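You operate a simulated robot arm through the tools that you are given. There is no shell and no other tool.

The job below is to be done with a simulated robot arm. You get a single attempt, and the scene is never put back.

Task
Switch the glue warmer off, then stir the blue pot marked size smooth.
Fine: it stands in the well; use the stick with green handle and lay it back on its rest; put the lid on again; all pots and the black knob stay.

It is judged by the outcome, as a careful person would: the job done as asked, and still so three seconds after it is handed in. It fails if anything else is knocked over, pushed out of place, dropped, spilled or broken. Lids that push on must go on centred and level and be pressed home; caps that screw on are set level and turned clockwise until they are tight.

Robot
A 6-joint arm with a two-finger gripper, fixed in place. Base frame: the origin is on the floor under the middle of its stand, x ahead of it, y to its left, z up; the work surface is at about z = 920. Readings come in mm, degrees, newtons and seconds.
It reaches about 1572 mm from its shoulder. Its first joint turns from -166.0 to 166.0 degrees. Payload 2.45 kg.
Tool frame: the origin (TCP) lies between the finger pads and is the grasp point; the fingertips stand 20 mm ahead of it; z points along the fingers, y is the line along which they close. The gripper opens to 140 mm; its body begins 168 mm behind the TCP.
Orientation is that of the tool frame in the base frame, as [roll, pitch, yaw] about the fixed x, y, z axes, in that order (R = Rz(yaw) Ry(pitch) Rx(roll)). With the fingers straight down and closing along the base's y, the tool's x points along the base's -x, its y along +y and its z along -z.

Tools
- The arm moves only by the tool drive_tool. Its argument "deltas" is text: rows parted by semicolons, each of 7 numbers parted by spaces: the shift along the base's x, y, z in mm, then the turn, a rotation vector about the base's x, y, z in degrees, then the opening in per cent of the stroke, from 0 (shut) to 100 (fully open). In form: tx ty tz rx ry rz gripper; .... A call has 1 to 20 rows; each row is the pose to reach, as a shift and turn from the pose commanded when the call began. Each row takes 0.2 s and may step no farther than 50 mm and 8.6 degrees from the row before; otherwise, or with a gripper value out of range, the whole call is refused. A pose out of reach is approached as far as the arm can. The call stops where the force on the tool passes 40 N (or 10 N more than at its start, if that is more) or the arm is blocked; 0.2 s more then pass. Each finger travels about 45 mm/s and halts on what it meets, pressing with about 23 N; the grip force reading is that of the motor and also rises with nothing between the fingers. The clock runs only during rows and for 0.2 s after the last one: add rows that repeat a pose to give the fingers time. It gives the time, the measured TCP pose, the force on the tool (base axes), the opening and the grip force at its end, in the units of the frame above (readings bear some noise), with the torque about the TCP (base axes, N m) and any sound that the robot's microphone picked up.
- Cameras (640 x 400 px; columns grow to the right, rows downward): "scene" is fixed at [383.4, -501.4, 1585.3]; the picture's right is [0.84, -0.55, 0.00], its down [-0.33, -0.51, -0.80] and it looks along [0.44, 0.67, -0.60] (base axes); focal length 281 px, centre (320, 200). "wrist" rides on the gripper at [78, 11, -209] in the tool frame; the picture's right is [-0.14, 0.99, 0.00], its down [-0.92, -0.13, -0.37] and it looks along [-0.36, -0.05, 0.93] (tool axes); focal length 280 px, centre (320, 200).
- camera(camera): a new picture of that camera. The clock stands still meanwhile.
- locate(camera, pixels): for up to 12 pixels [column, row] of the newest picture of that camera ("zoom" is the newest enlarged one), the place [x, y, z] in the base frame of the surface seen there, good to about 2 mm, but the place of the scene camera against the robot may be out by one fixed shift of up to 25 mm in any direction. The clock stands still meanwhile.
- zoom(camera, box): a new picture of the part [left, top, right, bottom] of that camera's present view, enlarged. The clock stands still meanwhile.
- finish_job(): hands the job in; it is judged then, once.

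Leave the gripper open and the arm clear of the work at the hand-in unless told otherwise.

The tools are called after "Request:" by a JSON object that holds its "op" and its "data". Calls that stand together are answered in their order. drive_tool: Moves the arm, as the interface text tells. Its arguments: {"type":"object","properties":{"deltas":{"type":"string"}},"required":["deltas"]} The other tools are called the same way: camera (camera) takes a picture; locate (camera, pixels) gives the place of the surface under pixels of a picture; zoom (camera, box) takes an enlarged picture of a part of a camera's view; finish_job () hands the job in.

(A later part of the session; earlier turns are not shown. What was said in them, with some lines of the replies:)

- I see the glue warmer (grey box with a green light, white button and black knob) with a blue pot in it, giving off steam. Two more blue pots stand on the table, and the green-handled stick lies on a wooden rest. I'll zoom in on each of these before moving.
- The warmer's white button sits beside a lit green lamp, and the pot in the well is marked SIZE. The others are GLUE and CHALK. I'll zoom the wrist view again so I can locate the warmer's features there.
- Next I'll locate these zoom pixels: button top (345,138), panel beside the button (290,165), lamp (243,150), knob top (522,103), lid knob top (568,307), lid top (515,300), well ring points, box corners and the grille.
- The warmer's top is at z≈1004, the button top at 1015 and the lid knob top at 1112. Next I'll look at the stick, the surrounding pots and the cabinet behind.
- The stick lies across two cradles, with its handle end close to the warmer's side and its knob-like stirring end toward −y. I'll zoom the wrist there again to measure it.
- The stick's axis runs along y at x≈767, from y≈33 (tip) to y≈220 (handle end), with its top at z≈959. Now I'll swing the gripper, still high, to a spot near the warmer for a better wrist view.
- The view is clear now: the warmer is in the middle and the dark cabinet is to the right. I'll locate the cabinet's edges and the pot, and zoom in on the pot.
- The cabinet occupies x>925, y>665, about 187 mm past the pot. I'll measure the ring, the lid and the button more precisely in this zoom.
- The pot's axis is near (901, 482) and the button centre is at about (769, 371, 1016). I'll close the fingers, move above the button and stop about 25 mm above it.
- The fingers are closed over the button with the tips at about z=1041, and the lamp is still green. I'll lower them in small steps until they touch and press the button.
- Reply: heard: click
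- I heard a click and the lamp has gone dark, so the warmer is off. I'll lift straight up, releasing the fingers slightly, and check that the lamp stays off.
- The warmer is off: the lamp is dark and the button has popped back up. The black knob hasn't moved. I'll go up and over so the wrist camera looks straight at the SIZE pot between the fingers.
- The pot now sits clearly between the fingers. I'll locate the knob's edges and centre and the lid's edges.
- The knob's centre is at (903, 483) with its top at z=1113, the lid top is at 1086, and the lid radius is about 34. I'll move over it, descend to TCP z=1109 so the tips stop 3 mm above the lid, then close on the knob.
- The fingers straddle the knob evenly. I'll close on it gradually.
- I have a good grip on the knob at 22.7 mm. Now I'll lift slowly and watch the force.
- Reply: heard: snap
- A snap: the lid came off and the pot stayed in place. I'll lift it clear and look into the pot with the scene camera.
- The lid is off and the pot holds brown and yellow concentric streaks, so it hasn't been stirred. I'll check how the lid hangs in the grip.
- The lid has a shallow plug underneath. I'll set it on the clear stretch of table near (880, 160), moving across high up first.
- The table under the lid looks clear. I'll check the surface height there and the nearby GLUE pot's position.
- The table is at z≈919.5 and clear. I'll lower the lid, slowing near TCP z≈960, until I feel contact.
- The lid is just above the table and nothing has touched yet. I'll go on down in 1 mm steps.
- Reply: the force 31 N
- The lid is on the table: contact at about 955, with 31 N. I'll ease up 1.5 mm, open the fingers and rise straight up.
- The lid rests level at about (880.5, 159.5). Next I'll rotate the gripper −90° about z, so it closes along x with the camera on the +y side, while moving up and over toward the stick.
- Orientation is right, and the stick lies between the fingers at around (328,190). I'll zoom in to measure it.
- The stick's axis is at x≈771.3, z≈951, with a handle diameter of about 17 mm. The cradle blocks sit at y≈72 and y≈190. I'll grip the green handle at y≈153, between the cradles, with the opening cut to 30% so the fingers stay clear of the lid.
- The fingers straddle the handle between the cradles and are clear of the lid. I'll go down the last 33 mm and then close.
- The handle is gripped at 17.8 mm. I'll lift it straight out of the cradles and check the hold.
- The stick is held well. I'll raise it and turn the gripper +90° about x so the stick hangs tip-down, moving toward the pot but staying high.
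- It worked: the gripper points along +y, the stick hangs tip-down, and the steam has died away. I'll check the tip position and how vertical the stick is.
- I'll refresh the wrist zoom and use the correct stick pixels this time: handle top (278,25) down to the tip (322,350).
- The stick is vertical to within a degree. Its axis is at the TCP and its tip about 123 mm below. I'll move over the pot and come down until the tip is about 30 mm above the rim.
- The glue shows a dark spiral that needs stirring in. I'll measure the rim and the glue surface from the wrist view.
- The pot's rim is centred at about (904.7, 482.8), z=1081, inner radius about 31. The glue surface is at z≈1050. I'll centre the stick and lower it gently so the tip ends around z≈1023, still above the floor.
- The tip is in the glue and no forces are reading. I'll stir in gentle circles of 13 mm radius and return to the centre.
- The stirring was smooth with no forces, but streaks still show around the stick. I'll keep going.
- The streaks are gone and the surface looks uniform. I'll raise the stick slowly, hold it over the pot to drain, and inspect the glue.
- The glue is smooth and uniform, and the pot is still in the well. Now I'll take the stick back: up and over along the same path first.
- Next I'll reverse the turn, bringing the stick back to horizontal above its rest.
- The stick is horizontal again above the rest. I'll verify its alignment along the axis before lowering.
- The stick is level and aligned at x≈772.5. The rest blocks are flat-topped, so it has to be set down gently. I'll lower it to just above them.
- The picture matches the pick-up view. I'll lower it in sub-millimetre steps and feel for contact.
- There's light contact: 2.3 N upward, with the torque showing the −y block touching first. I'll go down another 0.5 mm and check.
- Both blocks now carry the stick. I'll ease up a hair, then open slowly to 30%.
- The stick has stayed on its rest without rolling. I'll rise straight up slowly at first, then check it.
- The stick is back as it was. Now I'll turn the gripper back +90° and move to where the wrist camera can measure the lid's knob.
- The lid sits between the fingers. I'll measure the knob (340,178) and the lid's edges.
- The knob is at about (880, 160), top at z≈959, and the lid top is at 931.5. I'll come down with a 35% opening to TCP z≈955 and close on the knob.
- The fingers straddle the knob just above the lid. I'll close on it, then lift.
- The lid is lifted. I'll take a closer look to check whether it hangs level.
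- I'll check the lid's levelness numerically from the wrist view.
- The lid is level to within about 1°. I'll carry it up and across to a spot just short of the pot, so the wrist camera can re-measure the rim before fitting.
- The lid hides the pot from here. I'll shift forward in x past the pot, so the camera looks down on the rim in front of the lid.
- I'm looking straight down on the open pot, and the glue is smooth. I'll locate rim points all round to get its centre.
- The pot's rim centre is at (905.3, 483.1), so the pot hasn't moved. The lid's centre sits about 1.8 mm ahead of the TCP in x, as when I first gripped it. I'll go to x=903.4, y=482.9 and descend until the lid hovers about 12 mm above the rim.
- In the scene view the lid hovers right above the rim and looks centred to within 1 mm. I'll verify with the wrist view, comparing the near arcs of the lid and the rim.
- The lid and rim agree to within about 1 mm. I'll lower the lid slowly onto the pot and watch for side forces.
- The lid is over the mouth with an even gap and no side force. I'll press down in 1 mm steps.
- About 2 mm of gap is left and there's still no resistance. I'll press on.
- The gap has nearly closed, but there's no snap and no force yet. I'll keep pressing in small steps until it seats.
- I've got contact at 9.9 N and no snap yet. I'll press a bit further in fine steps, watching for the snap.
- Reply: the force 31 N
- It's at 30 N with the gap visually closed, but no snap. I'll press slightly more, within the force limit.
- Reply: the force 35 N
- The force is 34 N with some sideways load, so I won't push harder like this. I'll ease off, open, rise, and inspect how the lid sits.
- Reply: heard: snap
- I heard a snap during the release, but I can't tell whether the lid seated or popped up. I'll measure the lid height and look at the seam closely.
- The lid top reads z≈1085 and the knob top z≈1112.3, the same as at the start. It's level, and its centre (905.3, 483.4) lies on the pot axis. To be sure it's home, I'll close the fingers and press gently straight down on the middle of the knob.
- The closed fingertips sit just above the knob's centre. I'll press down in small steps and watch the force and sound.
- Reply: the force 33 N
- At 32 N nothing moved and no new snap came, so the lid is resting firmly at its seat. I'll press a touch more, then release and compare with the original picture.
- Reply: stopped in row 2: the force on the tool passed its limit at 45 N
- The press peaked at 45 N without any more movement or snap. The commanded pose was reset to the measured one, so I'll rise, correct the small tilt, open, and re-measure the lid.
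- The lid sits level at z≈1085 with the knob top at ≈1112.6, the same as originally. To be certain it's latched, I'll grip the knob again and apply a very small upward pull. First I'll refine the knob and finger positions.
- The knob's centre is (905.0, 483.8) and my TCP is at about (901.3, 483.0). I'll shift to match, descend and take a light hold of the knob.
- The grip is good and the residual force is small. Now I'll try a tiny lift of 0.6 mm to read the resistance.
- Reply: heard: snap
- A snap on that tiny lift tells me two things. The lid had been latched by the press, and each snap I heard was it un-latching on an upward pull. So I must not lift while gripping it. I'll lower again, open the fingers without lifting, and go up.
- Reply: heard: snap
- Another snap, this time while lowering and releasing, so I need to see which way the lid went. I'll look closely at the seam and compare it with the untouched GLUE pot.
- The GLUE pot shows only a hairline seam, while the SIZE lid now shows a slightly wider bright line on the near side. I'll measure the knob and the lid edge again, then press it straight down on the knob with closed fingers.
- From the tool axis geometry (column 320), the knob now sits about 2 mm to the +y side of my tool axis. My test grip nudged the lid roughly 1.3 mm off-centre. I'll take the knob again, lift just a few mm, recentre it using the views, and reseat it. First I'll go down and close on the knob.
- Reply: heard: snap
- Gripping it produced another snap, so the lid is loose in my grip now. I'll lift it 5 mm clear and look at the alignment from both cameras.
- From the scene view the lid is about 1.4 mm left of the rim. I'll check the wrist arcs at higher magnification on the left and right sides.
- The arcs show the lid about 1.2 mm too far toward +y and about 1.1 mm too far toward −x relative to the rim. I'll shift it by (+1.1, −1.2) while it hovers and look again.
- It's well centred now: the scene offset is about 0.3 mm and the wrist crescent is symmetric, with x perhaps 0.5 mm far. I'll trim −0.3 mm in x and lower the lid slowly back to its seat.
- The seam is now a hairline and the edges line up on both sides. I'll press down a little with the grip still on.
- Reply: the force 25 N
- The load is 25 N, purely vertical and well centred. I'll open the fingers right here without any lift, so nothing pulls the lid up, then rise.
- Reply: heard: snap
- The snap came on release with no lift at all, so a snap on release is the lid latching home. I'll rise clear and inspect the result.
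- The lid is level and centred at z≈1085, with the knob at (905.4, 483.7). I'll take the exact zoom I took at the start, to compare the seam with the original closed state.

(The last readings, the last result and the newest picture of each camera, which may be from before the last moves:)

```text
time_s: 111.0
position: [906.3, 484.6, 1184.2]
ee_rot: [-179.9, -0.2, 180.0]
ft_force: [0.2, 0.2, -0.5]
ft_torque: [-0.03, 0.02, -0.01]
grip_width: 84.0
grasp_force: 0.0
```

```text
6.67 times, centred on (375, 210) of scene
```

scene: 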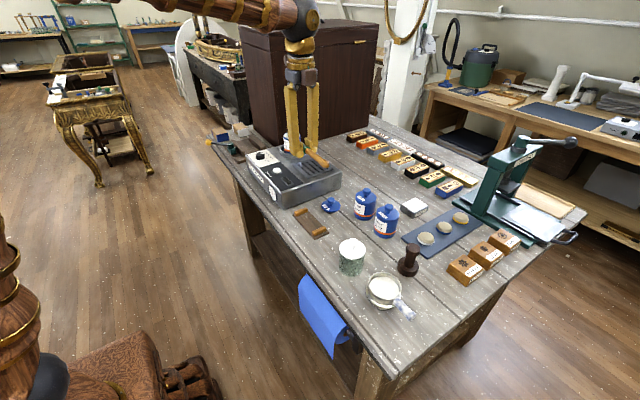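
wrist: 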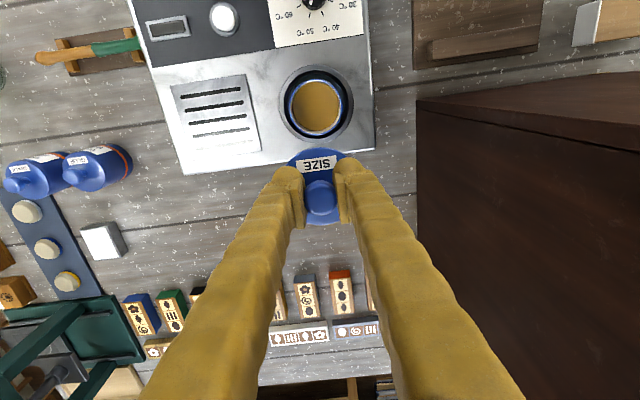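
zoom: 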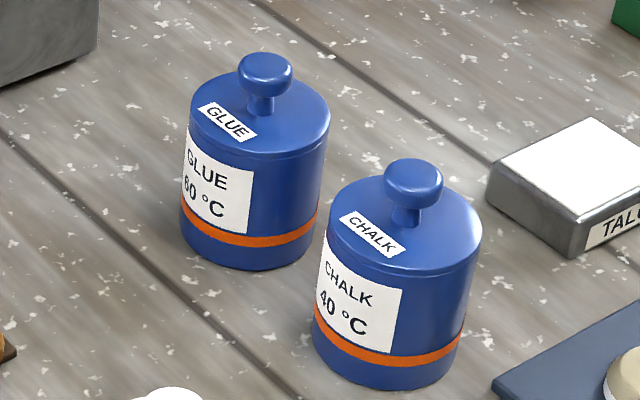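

The seam looks like that on the untouched GLUE and CHALK pots, and the lid edges line up with the pot on both sides. For a final firm press home, I'll close the fingers, centre on the knob (about −1 mm in x) and press straight down.

Request:
{"op": "drive_tool", "data": {"deltas": "-1 0 0 0 0 0 40; -1 0 0 0 0 0 20; -1 0 0 0 0 0 0; -1 0 0 0 0 0 0; -1 0 0 0 0 0 0; -1 0 0 0 0 0 0; -1 0 -25 0 0 0 0; -1 0 -42 0 0 0 0; -1 0 -48 0 0 0 0; -1 0 -50 0 0 0 0; -1 0 -51.5 0 0 0 0; -1 0 -51.5 0 0 0 0"}}

```text
time_s: 113.6
position: [905.6, 483.2, 1134.1]
ee_rot: [-179.9, -0.2, -180.0]
ft_force: [0.4, -0.7, 0.3]
ft_torque: [0.01, 0.02, -0.01]
grip_width: 0.0
grasp_force: 23.0
```

Nothing has touched yet at 1134. I'll continue down in small steps to about 25–30 N.

Request:
{"op": "drive_tool", "data": {"deltas": "0 0 -0.8 0 0 0 0; 0 0 -1.6 0 0 0 0; 0 0 -2.4 0 0 0 0; 0 0 -2.4 0 0 0 0"}}

```text
time_s: 114.6
position: [905.1, 484.5, 1133.0]
ee_rot: [-179.9, -0.2, -179.9]
ft_force: [1.8, 3.0, 23.8]
ft_torque: [0.07, -0.06, -0.02]
grip_width: 6.0
grasp_force: 23.0
```

At 24 N it's steady and central. I'll add a little more, then ease off straight up with the fingers still closed.

Request:
{"op": "drive_tool", "data": {"deltas": "0 0 -0.5 0 0 0 0; 0 0 -0.5 0 0 0 0; 0 0 -0.5 0 0 0 0"}}

Request:
{"op": "zoom", "data": {"camera": "scene", "box": [279, 127, 303, 143]}}

```text
time_s: 115.4
position: [905.6, 482.6, 1133.9]
ee_rot: [180.0, 0.0, 179.9]
ft_force: [-2.3, 0.2, 6.2]
ft_torque: [0.01, 0.09, 0.03]
grip_width: 6.0
grasp_force: 22.8
stopped in row 3: the force on the tool passed its limit at 41 N (the readings are from after the stop); the commanded pose is now the measured one
```

```text
16.00 times, centred on (291, 135) of scene
```

zoom: 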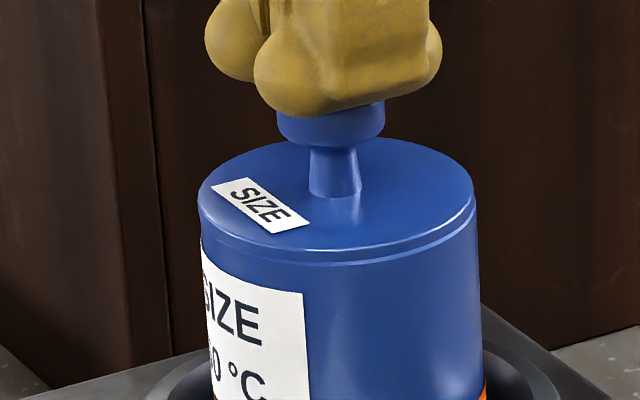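

The press peaked at 41 N with no further movement, so the lid is held firmly at its seat. Now I'll rise, back away in −x with fingers open, and use the wrist camera for an oblique view to check concentricity along y.

Request:
{"op": "drive_tool", "data": {"deltas": "0 0 4 0 0 0 0; 0 0 20 0 0 0 0; 0 0 50 0 0 0 10; -40 0 60 0 0 0 30; -85 0 60 0 0 0 50; -130 0 60 0 0 0 60; -170 0 50 0 0 0 60; -205 0 40 0 0 0 60; -205 0 40 0 0 0 60; -205 0 40 0 0 0 60"}}

Request:
{"op": "camera", "data": {"camera": "wrist"}}

Request:
{"op": "zoom", "data": {"camera": "wrist", "box": [290, 40, 350, 110]}}

```text
time_s: 117.6
position: [704.0, 485.5, 1174.0]
ee_rot: [-180.0, -0.1, -179.9]
ft_force: [-0.2, 0.6, -0.1]
ft_torque: [-0.01, -0.01, -0.03]
grip_width: 84.0
grasp_force: 0.0
```

```text
taken
```

wrist: 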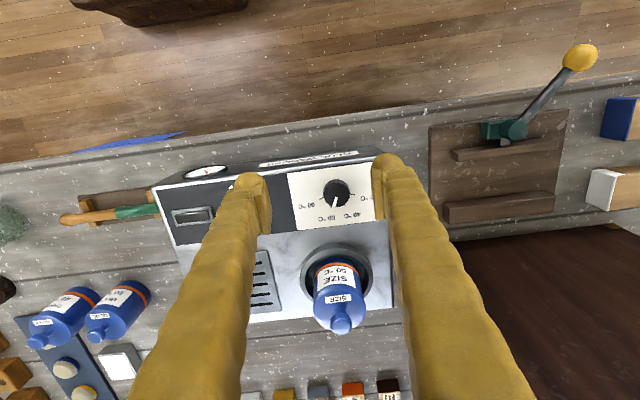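

```text
5.71 times, centred on (320, 75) of wrist
```

zoom: 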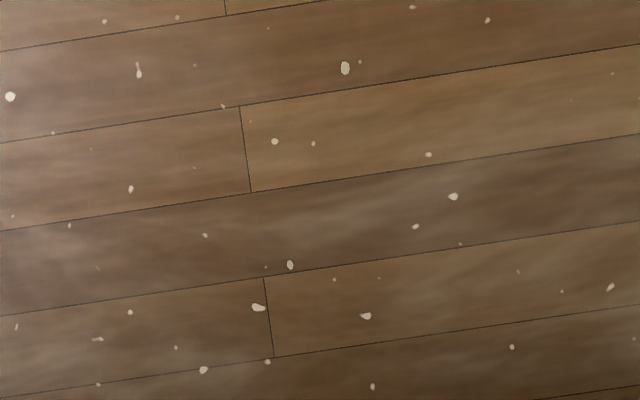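

The pot appears at (340,290) in this view. I'll zoom there.

Request:
{"op": "zoom", "data": {"camera": "wrist", "box": [312, 262, 368, 342]}}

Request:
{"op": "zoom", "data": {"camera": "wrist", "box": [312, 285, 368, 320]}}

```text
5.00 times, centred on (340, 302) of wrist
```

zoom: 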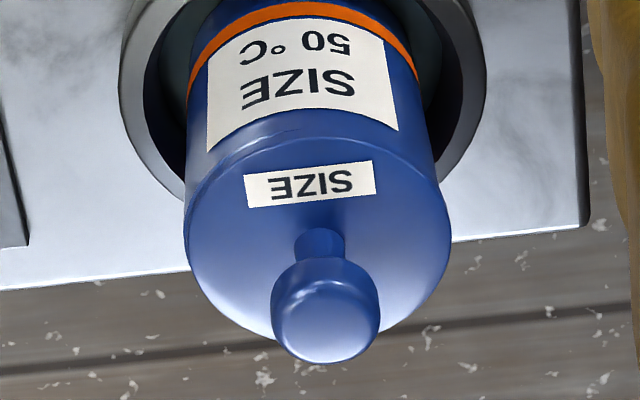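

```text
11.43 times, centred on (340, 302) of wrist
```

zoom: 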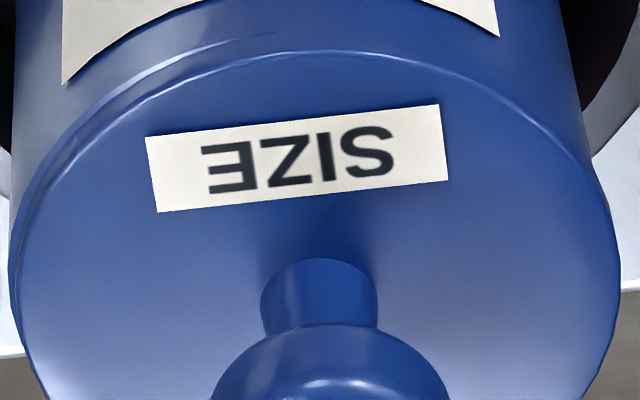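

This view shows a slim crescent of rim on the −y side, so the lid sits about 1.2 mm toward +y. The release under load kicked it sideways. I'd rather have it properly centred, so I'll go back over the pot and redo the seating, relieving the load before opening.

Request:
{"op": "drive_tool", "data": {"deltas": "40 0 15 0 0 0 60; 85 0 30 0 0 0 60; 130 0 30 0 0 0 60; 170 0 20 0 0 0 60; 205 0 11 0 0 0 60; 205 0 11 0 0 0 60; 205 0 11 0 0 0 60"}}

Request:
{"op": "zoom", "data": {"camera": "wrist", "box": [280, 120, 360, 200]}}

Request:
{"op": "zoom", "data": {"camera": "wrist", "box": [300, 150, 340, 190]}}

```text
time_s: 119.2
position: [906.7, 484.3, 1184.2]
ee_rot: [-179.9, 0.0, 180.0]
ft_force: [-0.1, 0.9, -0.1]
ft_torque: [0.01, 0.01, 0.0]
grip_width: 83.6
grasp_force: 0.0
```

```text
5.00 times, centred on (320, 160) of wrist
```

zoom: 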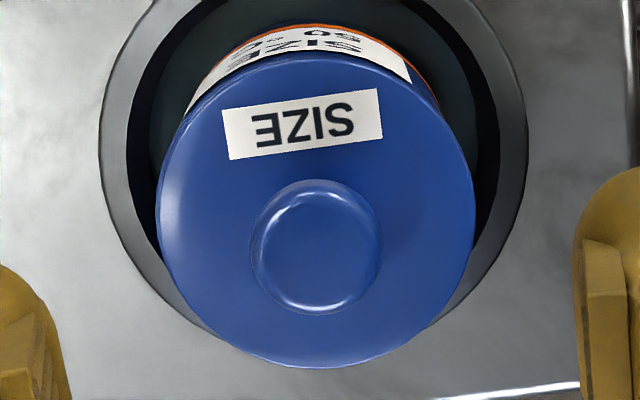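

```text
10.00 times, centred on (320, 170) of wrist
```

zoom: 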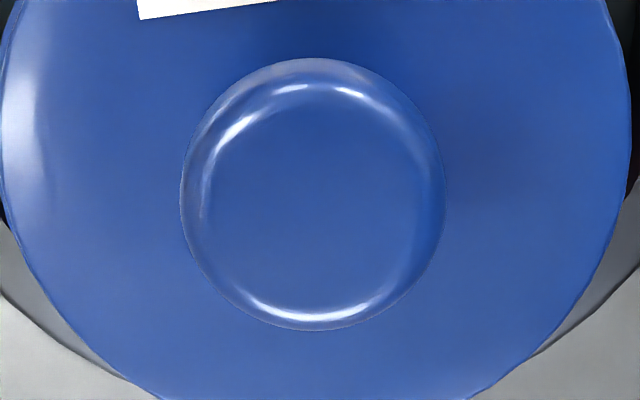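

The knob is 0.85 mm to the −y side of my tool axis. To hold the lid on the pot's axis, I'll shift (+0.2, −2.05), then go down and close.

Request:
{"op": "drive_tool", "data": {"deltas": "0.2 -2.05 0 0 0 0 60; 0.2 -2.05 -35 0 0 0 60; 0.2 -2.05 -60 0 0 0 60; 0.2 -2.05 -70 0 0 0 60; 0.2 -2.05 -74 0 0 0 60; 0.2 -2.05 -74 0 0 0 40; 0.2 -2.05 -74 0 0 0 30; 0.2 -2.05 -74 0 0 0 24; 0.2 -2.05 -74 0 0 0 20; 0.2 -2.05 -74 0 0 0 18; 0.2 -2.05 -74 0 0 0 12; 0.2 -2.05 -74 0 0 0 0; 0.2 -2.05 -74 0 0 0 0; 0.2 -2.05 -74 0 0 0 0"}}

Request:
{"op": "zoom", "data": {"camera": "scene", "box": [279, 127, 303, 143]}}

Request:
{"op": "zoom", "data": {"camera": "wrist", "box": [280, 135, 350, 185]}}

```text
time_s: 122.2
position: [906.0, 482.2, 1110.6]
ee_rot: [-179.9, -0.1, -180.0]
ft_force: [0.5, 2.4, 0.3]
ft_torque: [0.04, 0.0, 0.02]
grip_width: 23.2
grasp_force: 22.6
```

```text
16.00 times, centred on (291, 135) of scene
```

zoom: 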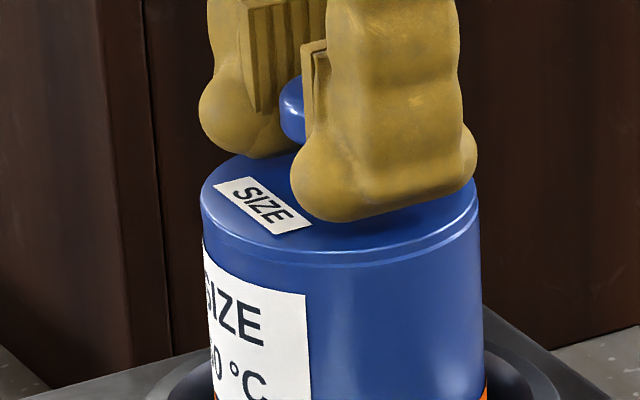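

```text
8.00 times, centred on (315, 160) of wrist
```

zoom: 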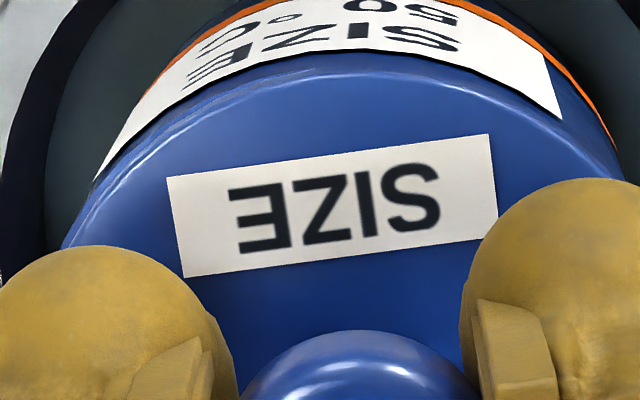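

There was no snap this time: lid and pot moved together about 0.8 mm, which confirms the lid is latched on the pot. I'm holding it anyway, so I'll lift it free (expecting a snap), recentre it by about 1.2 mm on the pot, and reseat it cleanly.

Request:
{"op": "drive_tool", "data": {"deltas": "0 0 1.5 0 0 0 0; 0 0 3 0 0 0 0; 0 0 5 0 0 0 0; 0 0 8 0 0 0 0; 0 0 8 0 0 0 0"}}

Request:
{"op": "zoom", "data": {"camera": "scene", "box": [279, 127, 303, 143]}}

Request:
{"op": "zoom", "data": {"camera": "wrist", "box": [284, 140, 320, 164]}}

Request:
{"op": "zoom", "data": {"camera": "wrist", "box": [316, 138, 352, 162]}}

```text
time_s: 123.4
position: [904.4, 481.8, 1118.1]
ee_rot: [-179.9, -0.1, 180.0]
ft_force: [0.4, 0.2, 0.5]
ft_torque: [0.0, 0.0, 0.01]
grip_width: 23.2
grasp_force: 23.1
heard: snap
```

```text
16.00 times, centred on (291, 135) of scene
```

zoom: 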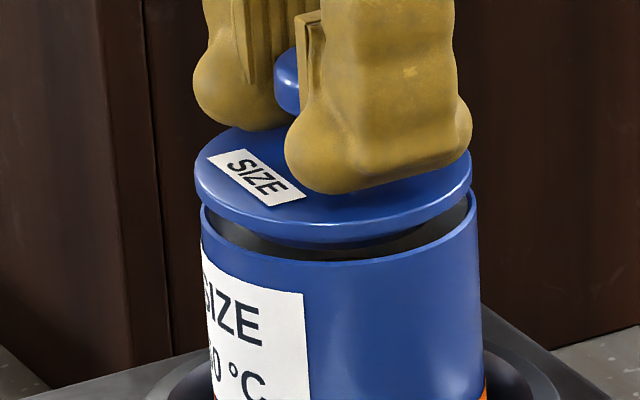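

```text
16.00 times, centred on (302, 152) of wrist
```

zoom: 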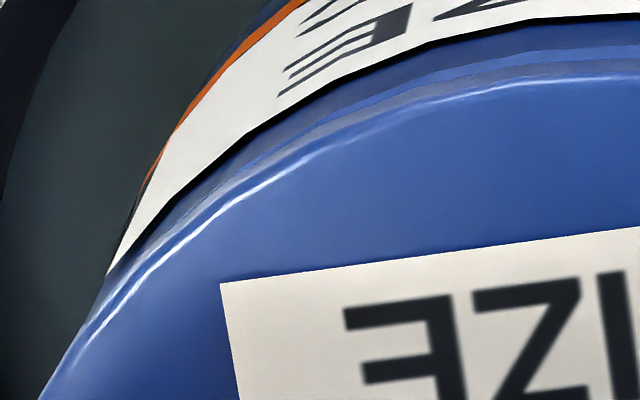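

```text
16.00 times, centred on (334, 150) of wrist
```

zoom: 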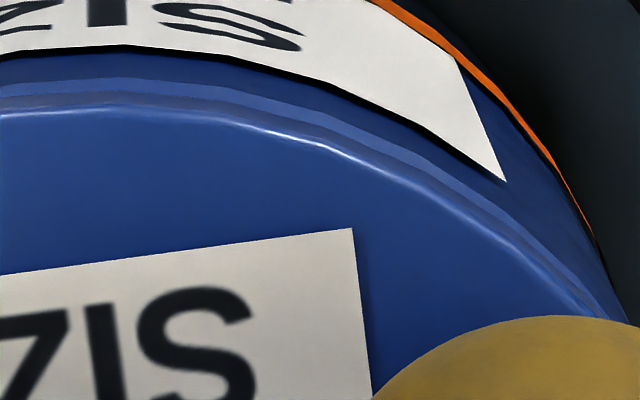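

The lid is free (snap) and hovering. It's about 0.9 mm too far toward −x relative to the rim, and y looks symmetric. I'll shift +0.9 in x and look again.

Request:
{"op": "drive_tool", "data": {"deltas": "0.5 0 0 0 0 0 0; 0.9 0 0 0 0 0 0; 0.9 0 0 0 0 0 0"}}

Request:
{"op": "zoom", "data": {"camera": "scene", "box": [279, 127, 303, 143]}}

Request:
{"op": "zoom", "data": {"camera": "wrist", "box": [284, 140, 320, 164]}}

Request:
{"op": "zoom", "data": {"camera": "wrist", "box": [316, 138, 352, 162]}}

```text
time_s: 124.2
position: [906.2, 481.3, 1116.5]
ee_rot: [-180.0, -0.1, 179.9]
ft_force: [0.5, 0.9, -0.4]
ft_torque: [-0.02, -0.04, 0.02]
grip_width: 22.9
grasp_force: 23.4
```

```text
16.00 times, centred on (291, 135) of scene
```

zoom: 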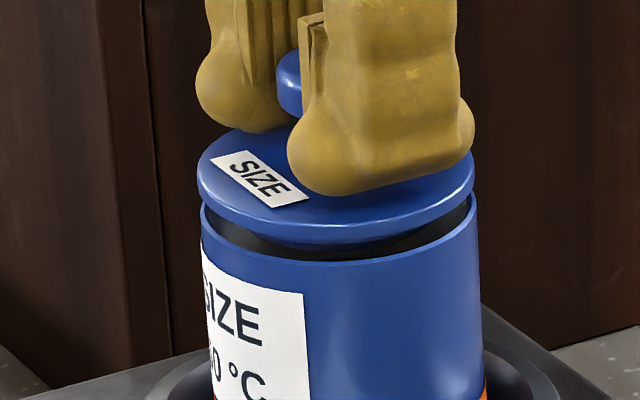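

```text
16.00 times, centred on (302, 152) of wrist
```

zoom: 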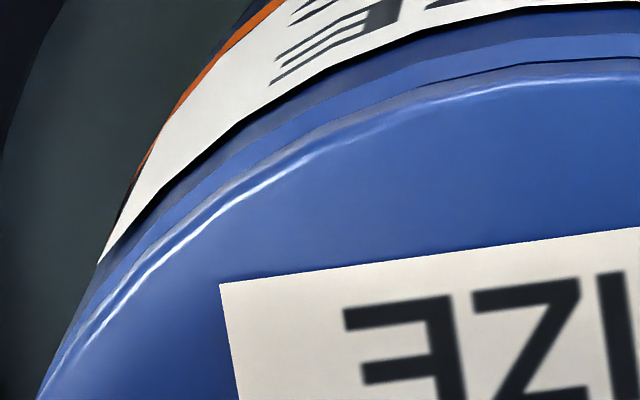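

```text
16.00 times, centred on (334, 150) of wrist
```

zoom: 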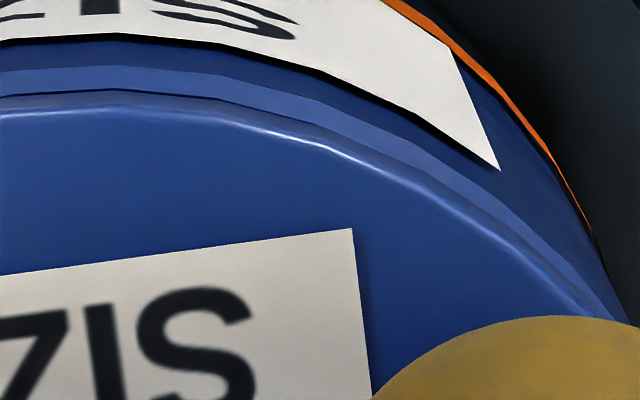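

The scene offset is now about 0.4 mm, and the wrist crescent is symmetric with the expected width. I'll lower it straight down and press.

Request:
{"op": "drive_tool", "data": {"deltas": "0 0 -2 0 0 0 0; 0 0 -4 0 0 0 0; 0 0 -6 0 0 0 0; 0 0 -7.5 0 0 0 0; 0 0 -8.5 0 0 0 0; 0 0 -9 0 0 0 0; 0 0 -9 0 0 0 0"}}

Request:
{"op": "zoom", "data": {"camera": "scene", "box": [279, 127, 303, 143]}}

```text
time_s: 125.8
position: [907.5, 483.4, 1109.0]
ee_rot: [-179.9, -0.1, 180.0]
ft_force: [0.7, 5.7, 13.4]
ft_torque: [0.02, 0.0, -0.02]
grip_width: 22.6
grasp_force: 22.6
heard: snap
```

```text
16.00 times, centred on (291, 135) of scene
```

zoom: 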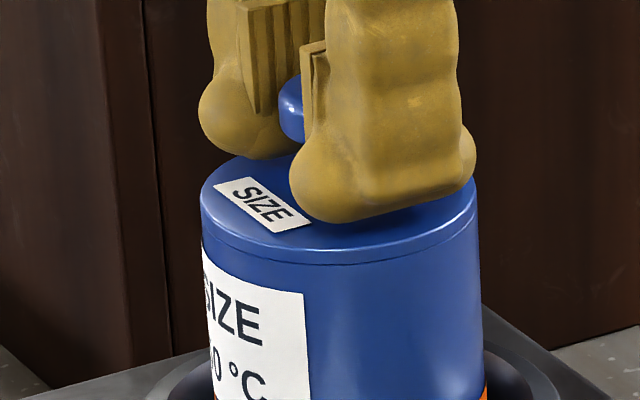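

The snap came while pressing down at 13 N, so it latched with the lid centred, and the seam is a thin even line. I'll relieve the residual load gently (up 0.5 mm, +0.3 in y) before opening.

Request:
{"op": "drive_tool", "data": {"deltas": "0 0.3 0.4 0 0 0 0; 0 0.3 0.4 0 0 0 0"}}

```text
time_s: 126.4
position: [906.3, 480.3, 1108.6]
ee_rot: [179.9, 0.0, -180.0]
ft_force: [1.0, 6.9, 13.6]
ft_torque: [0.08, -0.09, 0.0]
grip_width: 22.4
grasp_force: 23.0
```

Request:
{"op": "drive_tool", "data": {"deltas": "0 0.4 0.3 0 0 0 0; 0 0.4 0.3 0 0 0 0"}}

```text
time_s: 127.0
position: [906.7, 482.9, 1108.2]
ee_rot: [-179.8, -0.1, 180.0]
ft_force: [-1.9, 4.7, 12.0]
ft_torque: [-0.02, 0.1, 0.02]
grip_width: 22.5
grasp_force: 22.8
```

Request:
{"op": "drive_tool", "data": {"deltas": "0.1 0.4 0.4 0 0 0 0; 0.1 0.4 0.4 0 0 0 0"}}

```text
time_s: 127.6
position: [906.1, 481.5, 1109.4]
ee_rot: [-179.9, -0.1, 180.0]
ft_force: [-1.3, 2.3, 4.2]
ft_torque: [-0.02, 0.02, -0.03]
grip_width: 22.6
grasp_force: 23.0
```

The residual load is now small: 4 N down, 2 N sideways. I'll open the fingers quickly in place.

Request:
{"op": "drive_tool", "data": {"deltas": "0 0 0 0 0 0 60; 0 0 0 0 0 0 60; 0 0 0 0 0 0 60; 0 0 0 0 0 0 60; 0 0 0 0 0 0 60"}}

Request:
{"op": "zoom", "data": {"camera": "scene", "box": [279, 127, 303, 143]}}

```text
time_s: 128.8
position: [907.5, 482.3, 1109.7]
ee_rot: [-179.9, -0.1, -179.9]
ft_force: [-0.1, 0.8, -0.1]
ft_torque: [-0.01, -0.01, -0.03]
grip_width: 84.1
grasp_force: 0.0
```

```text
16.00 times, centred on (291, 135) of scene
```

zoom: 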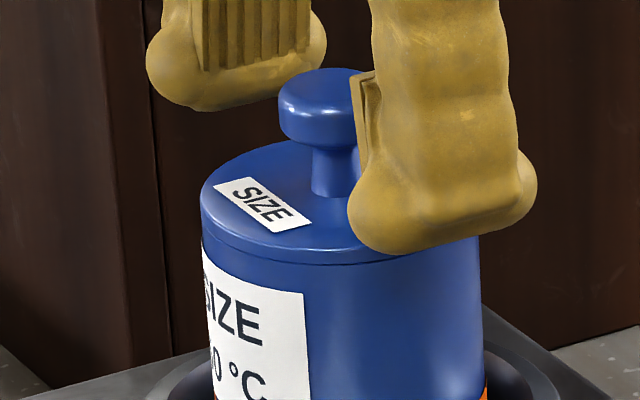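

No snap on release, so the lid stayed latched and did not shift, and the seam is a thin dark line like the GLUE pot's. I'll rise straight up and verify.

Request:
{"op": "drive_tool", "data": {"deltas": "0 0 5 0 0 0 60; 0 0 25 0 0 0 60; 0 0 60 0 0 0 60; 0 0 75 0 0 0 60; 0 0 75 0 0 0 60"}}

Request:
{"op": "zoom", "data": {"camera": "scene", "box": [279, 127, 303, 143]}}

Request:
{"op": "zoom", "data": {"camera": "wrist", "box": [280, 120, 360, 200]}}

Request:
{"op": "locate", "data": {"camera": "zoom", "pixels": [[320, 250], [320, 200], [320, 300], [180, 220], [470, 220], [325, 80], [325, 355], [220, 290], [420, 300]]}}

```text
time_s: 130.0
position: [904.7, 482.2, 1185.8]
ee_rot: [-179.9, -0.1, 180.0]
ft_force: [-0.2, 0.6, -0.9]
ft_torque: [0.0, 0.0, 0.02]
grip_width: 83.8
grasp_force: 0.1
```

```text
16.00 times, centred on (291, 135) of scene
```

zoom: 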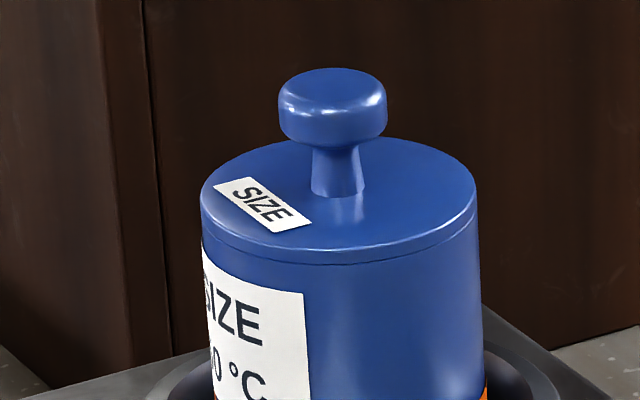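

```text
5.00 times, centred on (320, 160) of wrist
```

zoom: 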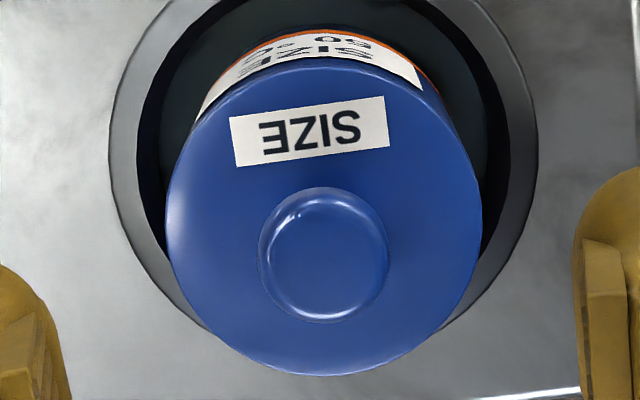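

```text
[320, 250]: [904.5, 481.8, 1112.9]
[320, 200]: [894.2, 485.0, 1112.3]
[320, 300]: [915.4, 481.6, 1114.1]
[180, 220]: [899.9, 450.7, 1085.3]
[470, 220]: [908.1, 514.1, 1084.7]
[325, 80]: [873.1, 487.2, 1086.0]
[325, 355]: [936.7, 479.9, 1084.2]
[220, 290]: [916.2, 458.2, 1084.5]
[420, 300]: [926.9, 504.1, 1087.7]
```

The seam is now a thin even line like the other pots. The lid is level at z≈1085, centred and latched. Finally I'll move the arm up and back to its starting area, fully open, clear of the work.

Request:
{"op": "drive_tool", "data": {"deltas": "0 0 40 0 0 0 60; 0 0 80 0 0 0 60; 0 0 120 0 0 0 60; 0 0 156 0 0 0 60; -16.5 -44.5 156 0 0 0 70; -33 -89 156 0 0 0 80; -49.5 -133.5 156 0 0 0 100; -66 -178 156 0 0 0 100; -82.5 -222.5 156 0 0 0 100; -99 -267 156 0 0 0 100; -115.5 -311.5 156 0 0 0 100; -132 -356 156 0 0 0 100; -148.5 -400.5 156 0 0 0 100; -165 -445 156 0 0 0 100; -181.5 -489.5 156 0 0 0 100; -198 -534 156 0 0 0 100; -214 -575 156 0 0 0 100; -214 -575 156 0 0 0 100; -214 -575 156 0 0 0 100"}}

Request:
{"op": "camera", "data": {"camera": "scene"}}

Request:
{"op": "camera", "data": {"camera": "wrist"}}

Request:
{"op": "zoom", "data": {"camera": "scene", "box": [230, 110, 350, 240]}}

```text
time_s: 134.0
position: [690.9, -91.3, 1341.2]
ee_rot: [-179.9, -0.1, -180.0]
ft_force: [0.5, 0.3, 0.3]
ft_torque: [0.01, 0.02, 0.02]
grip_width: 140.1
grasp_force: 0.1
```

```text
taken
```

scene: 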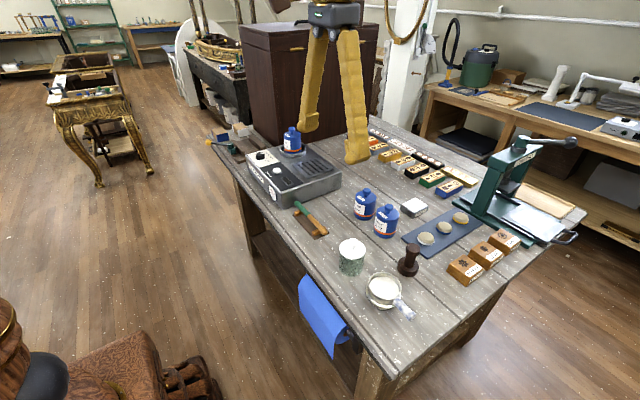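

```text
taken
```

wrist: 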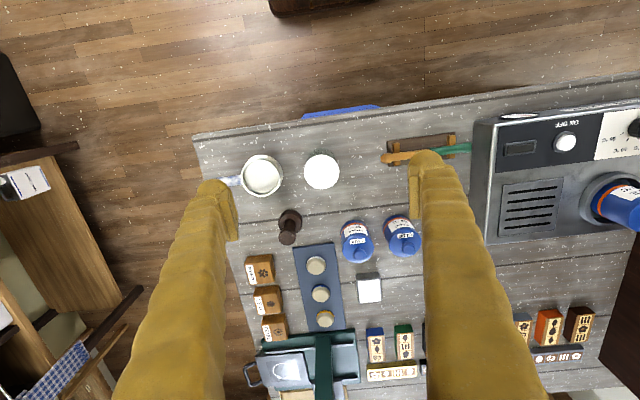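

```text
3.08 times, centred on (290, 175) of scene
```

zoom: 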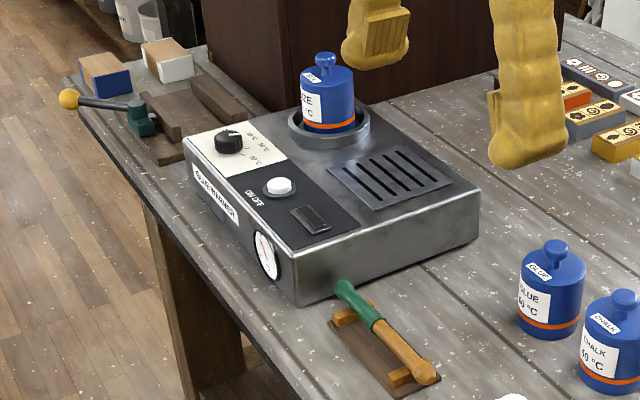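

The final picture matches the start: the lamp is dark, the black knob hasn't moved, and the SIZE pot is in the well with its lid latched and centred. The stick is on its rest, and the GLUE and CHALK pots haven't been touched. The gripper is open and clear of the work, so I'm handing the job in.

Request:
{"op": "finish_job", "data": {}}

```text
The job is handed in.
```

The job is done and handed in. I don't have the judge's verdict.

- **Warmer:** switched off with one press of the button. The lamp went dark and stayed dark, and the black knob was not touched.
- **SIZE pot:** stirred until the dark spiral in the glue was gone and the surface looked even. It is still in the well, though re-fitting the lid shifted it there by about a millimetre.
- **Stick:** back on its rest, lying as it was before.
- **Lid:** back on, level, and snapped shut. My first fittings left it about 1 mm off centre, so I took it off and seated it again. It now lines up with the pot to within about half a millimetre.
- **Everything else:** the GLUE and CHALK pots and the other things on the table look unmoved in the last pictures. The arm is clear with the gripper open.
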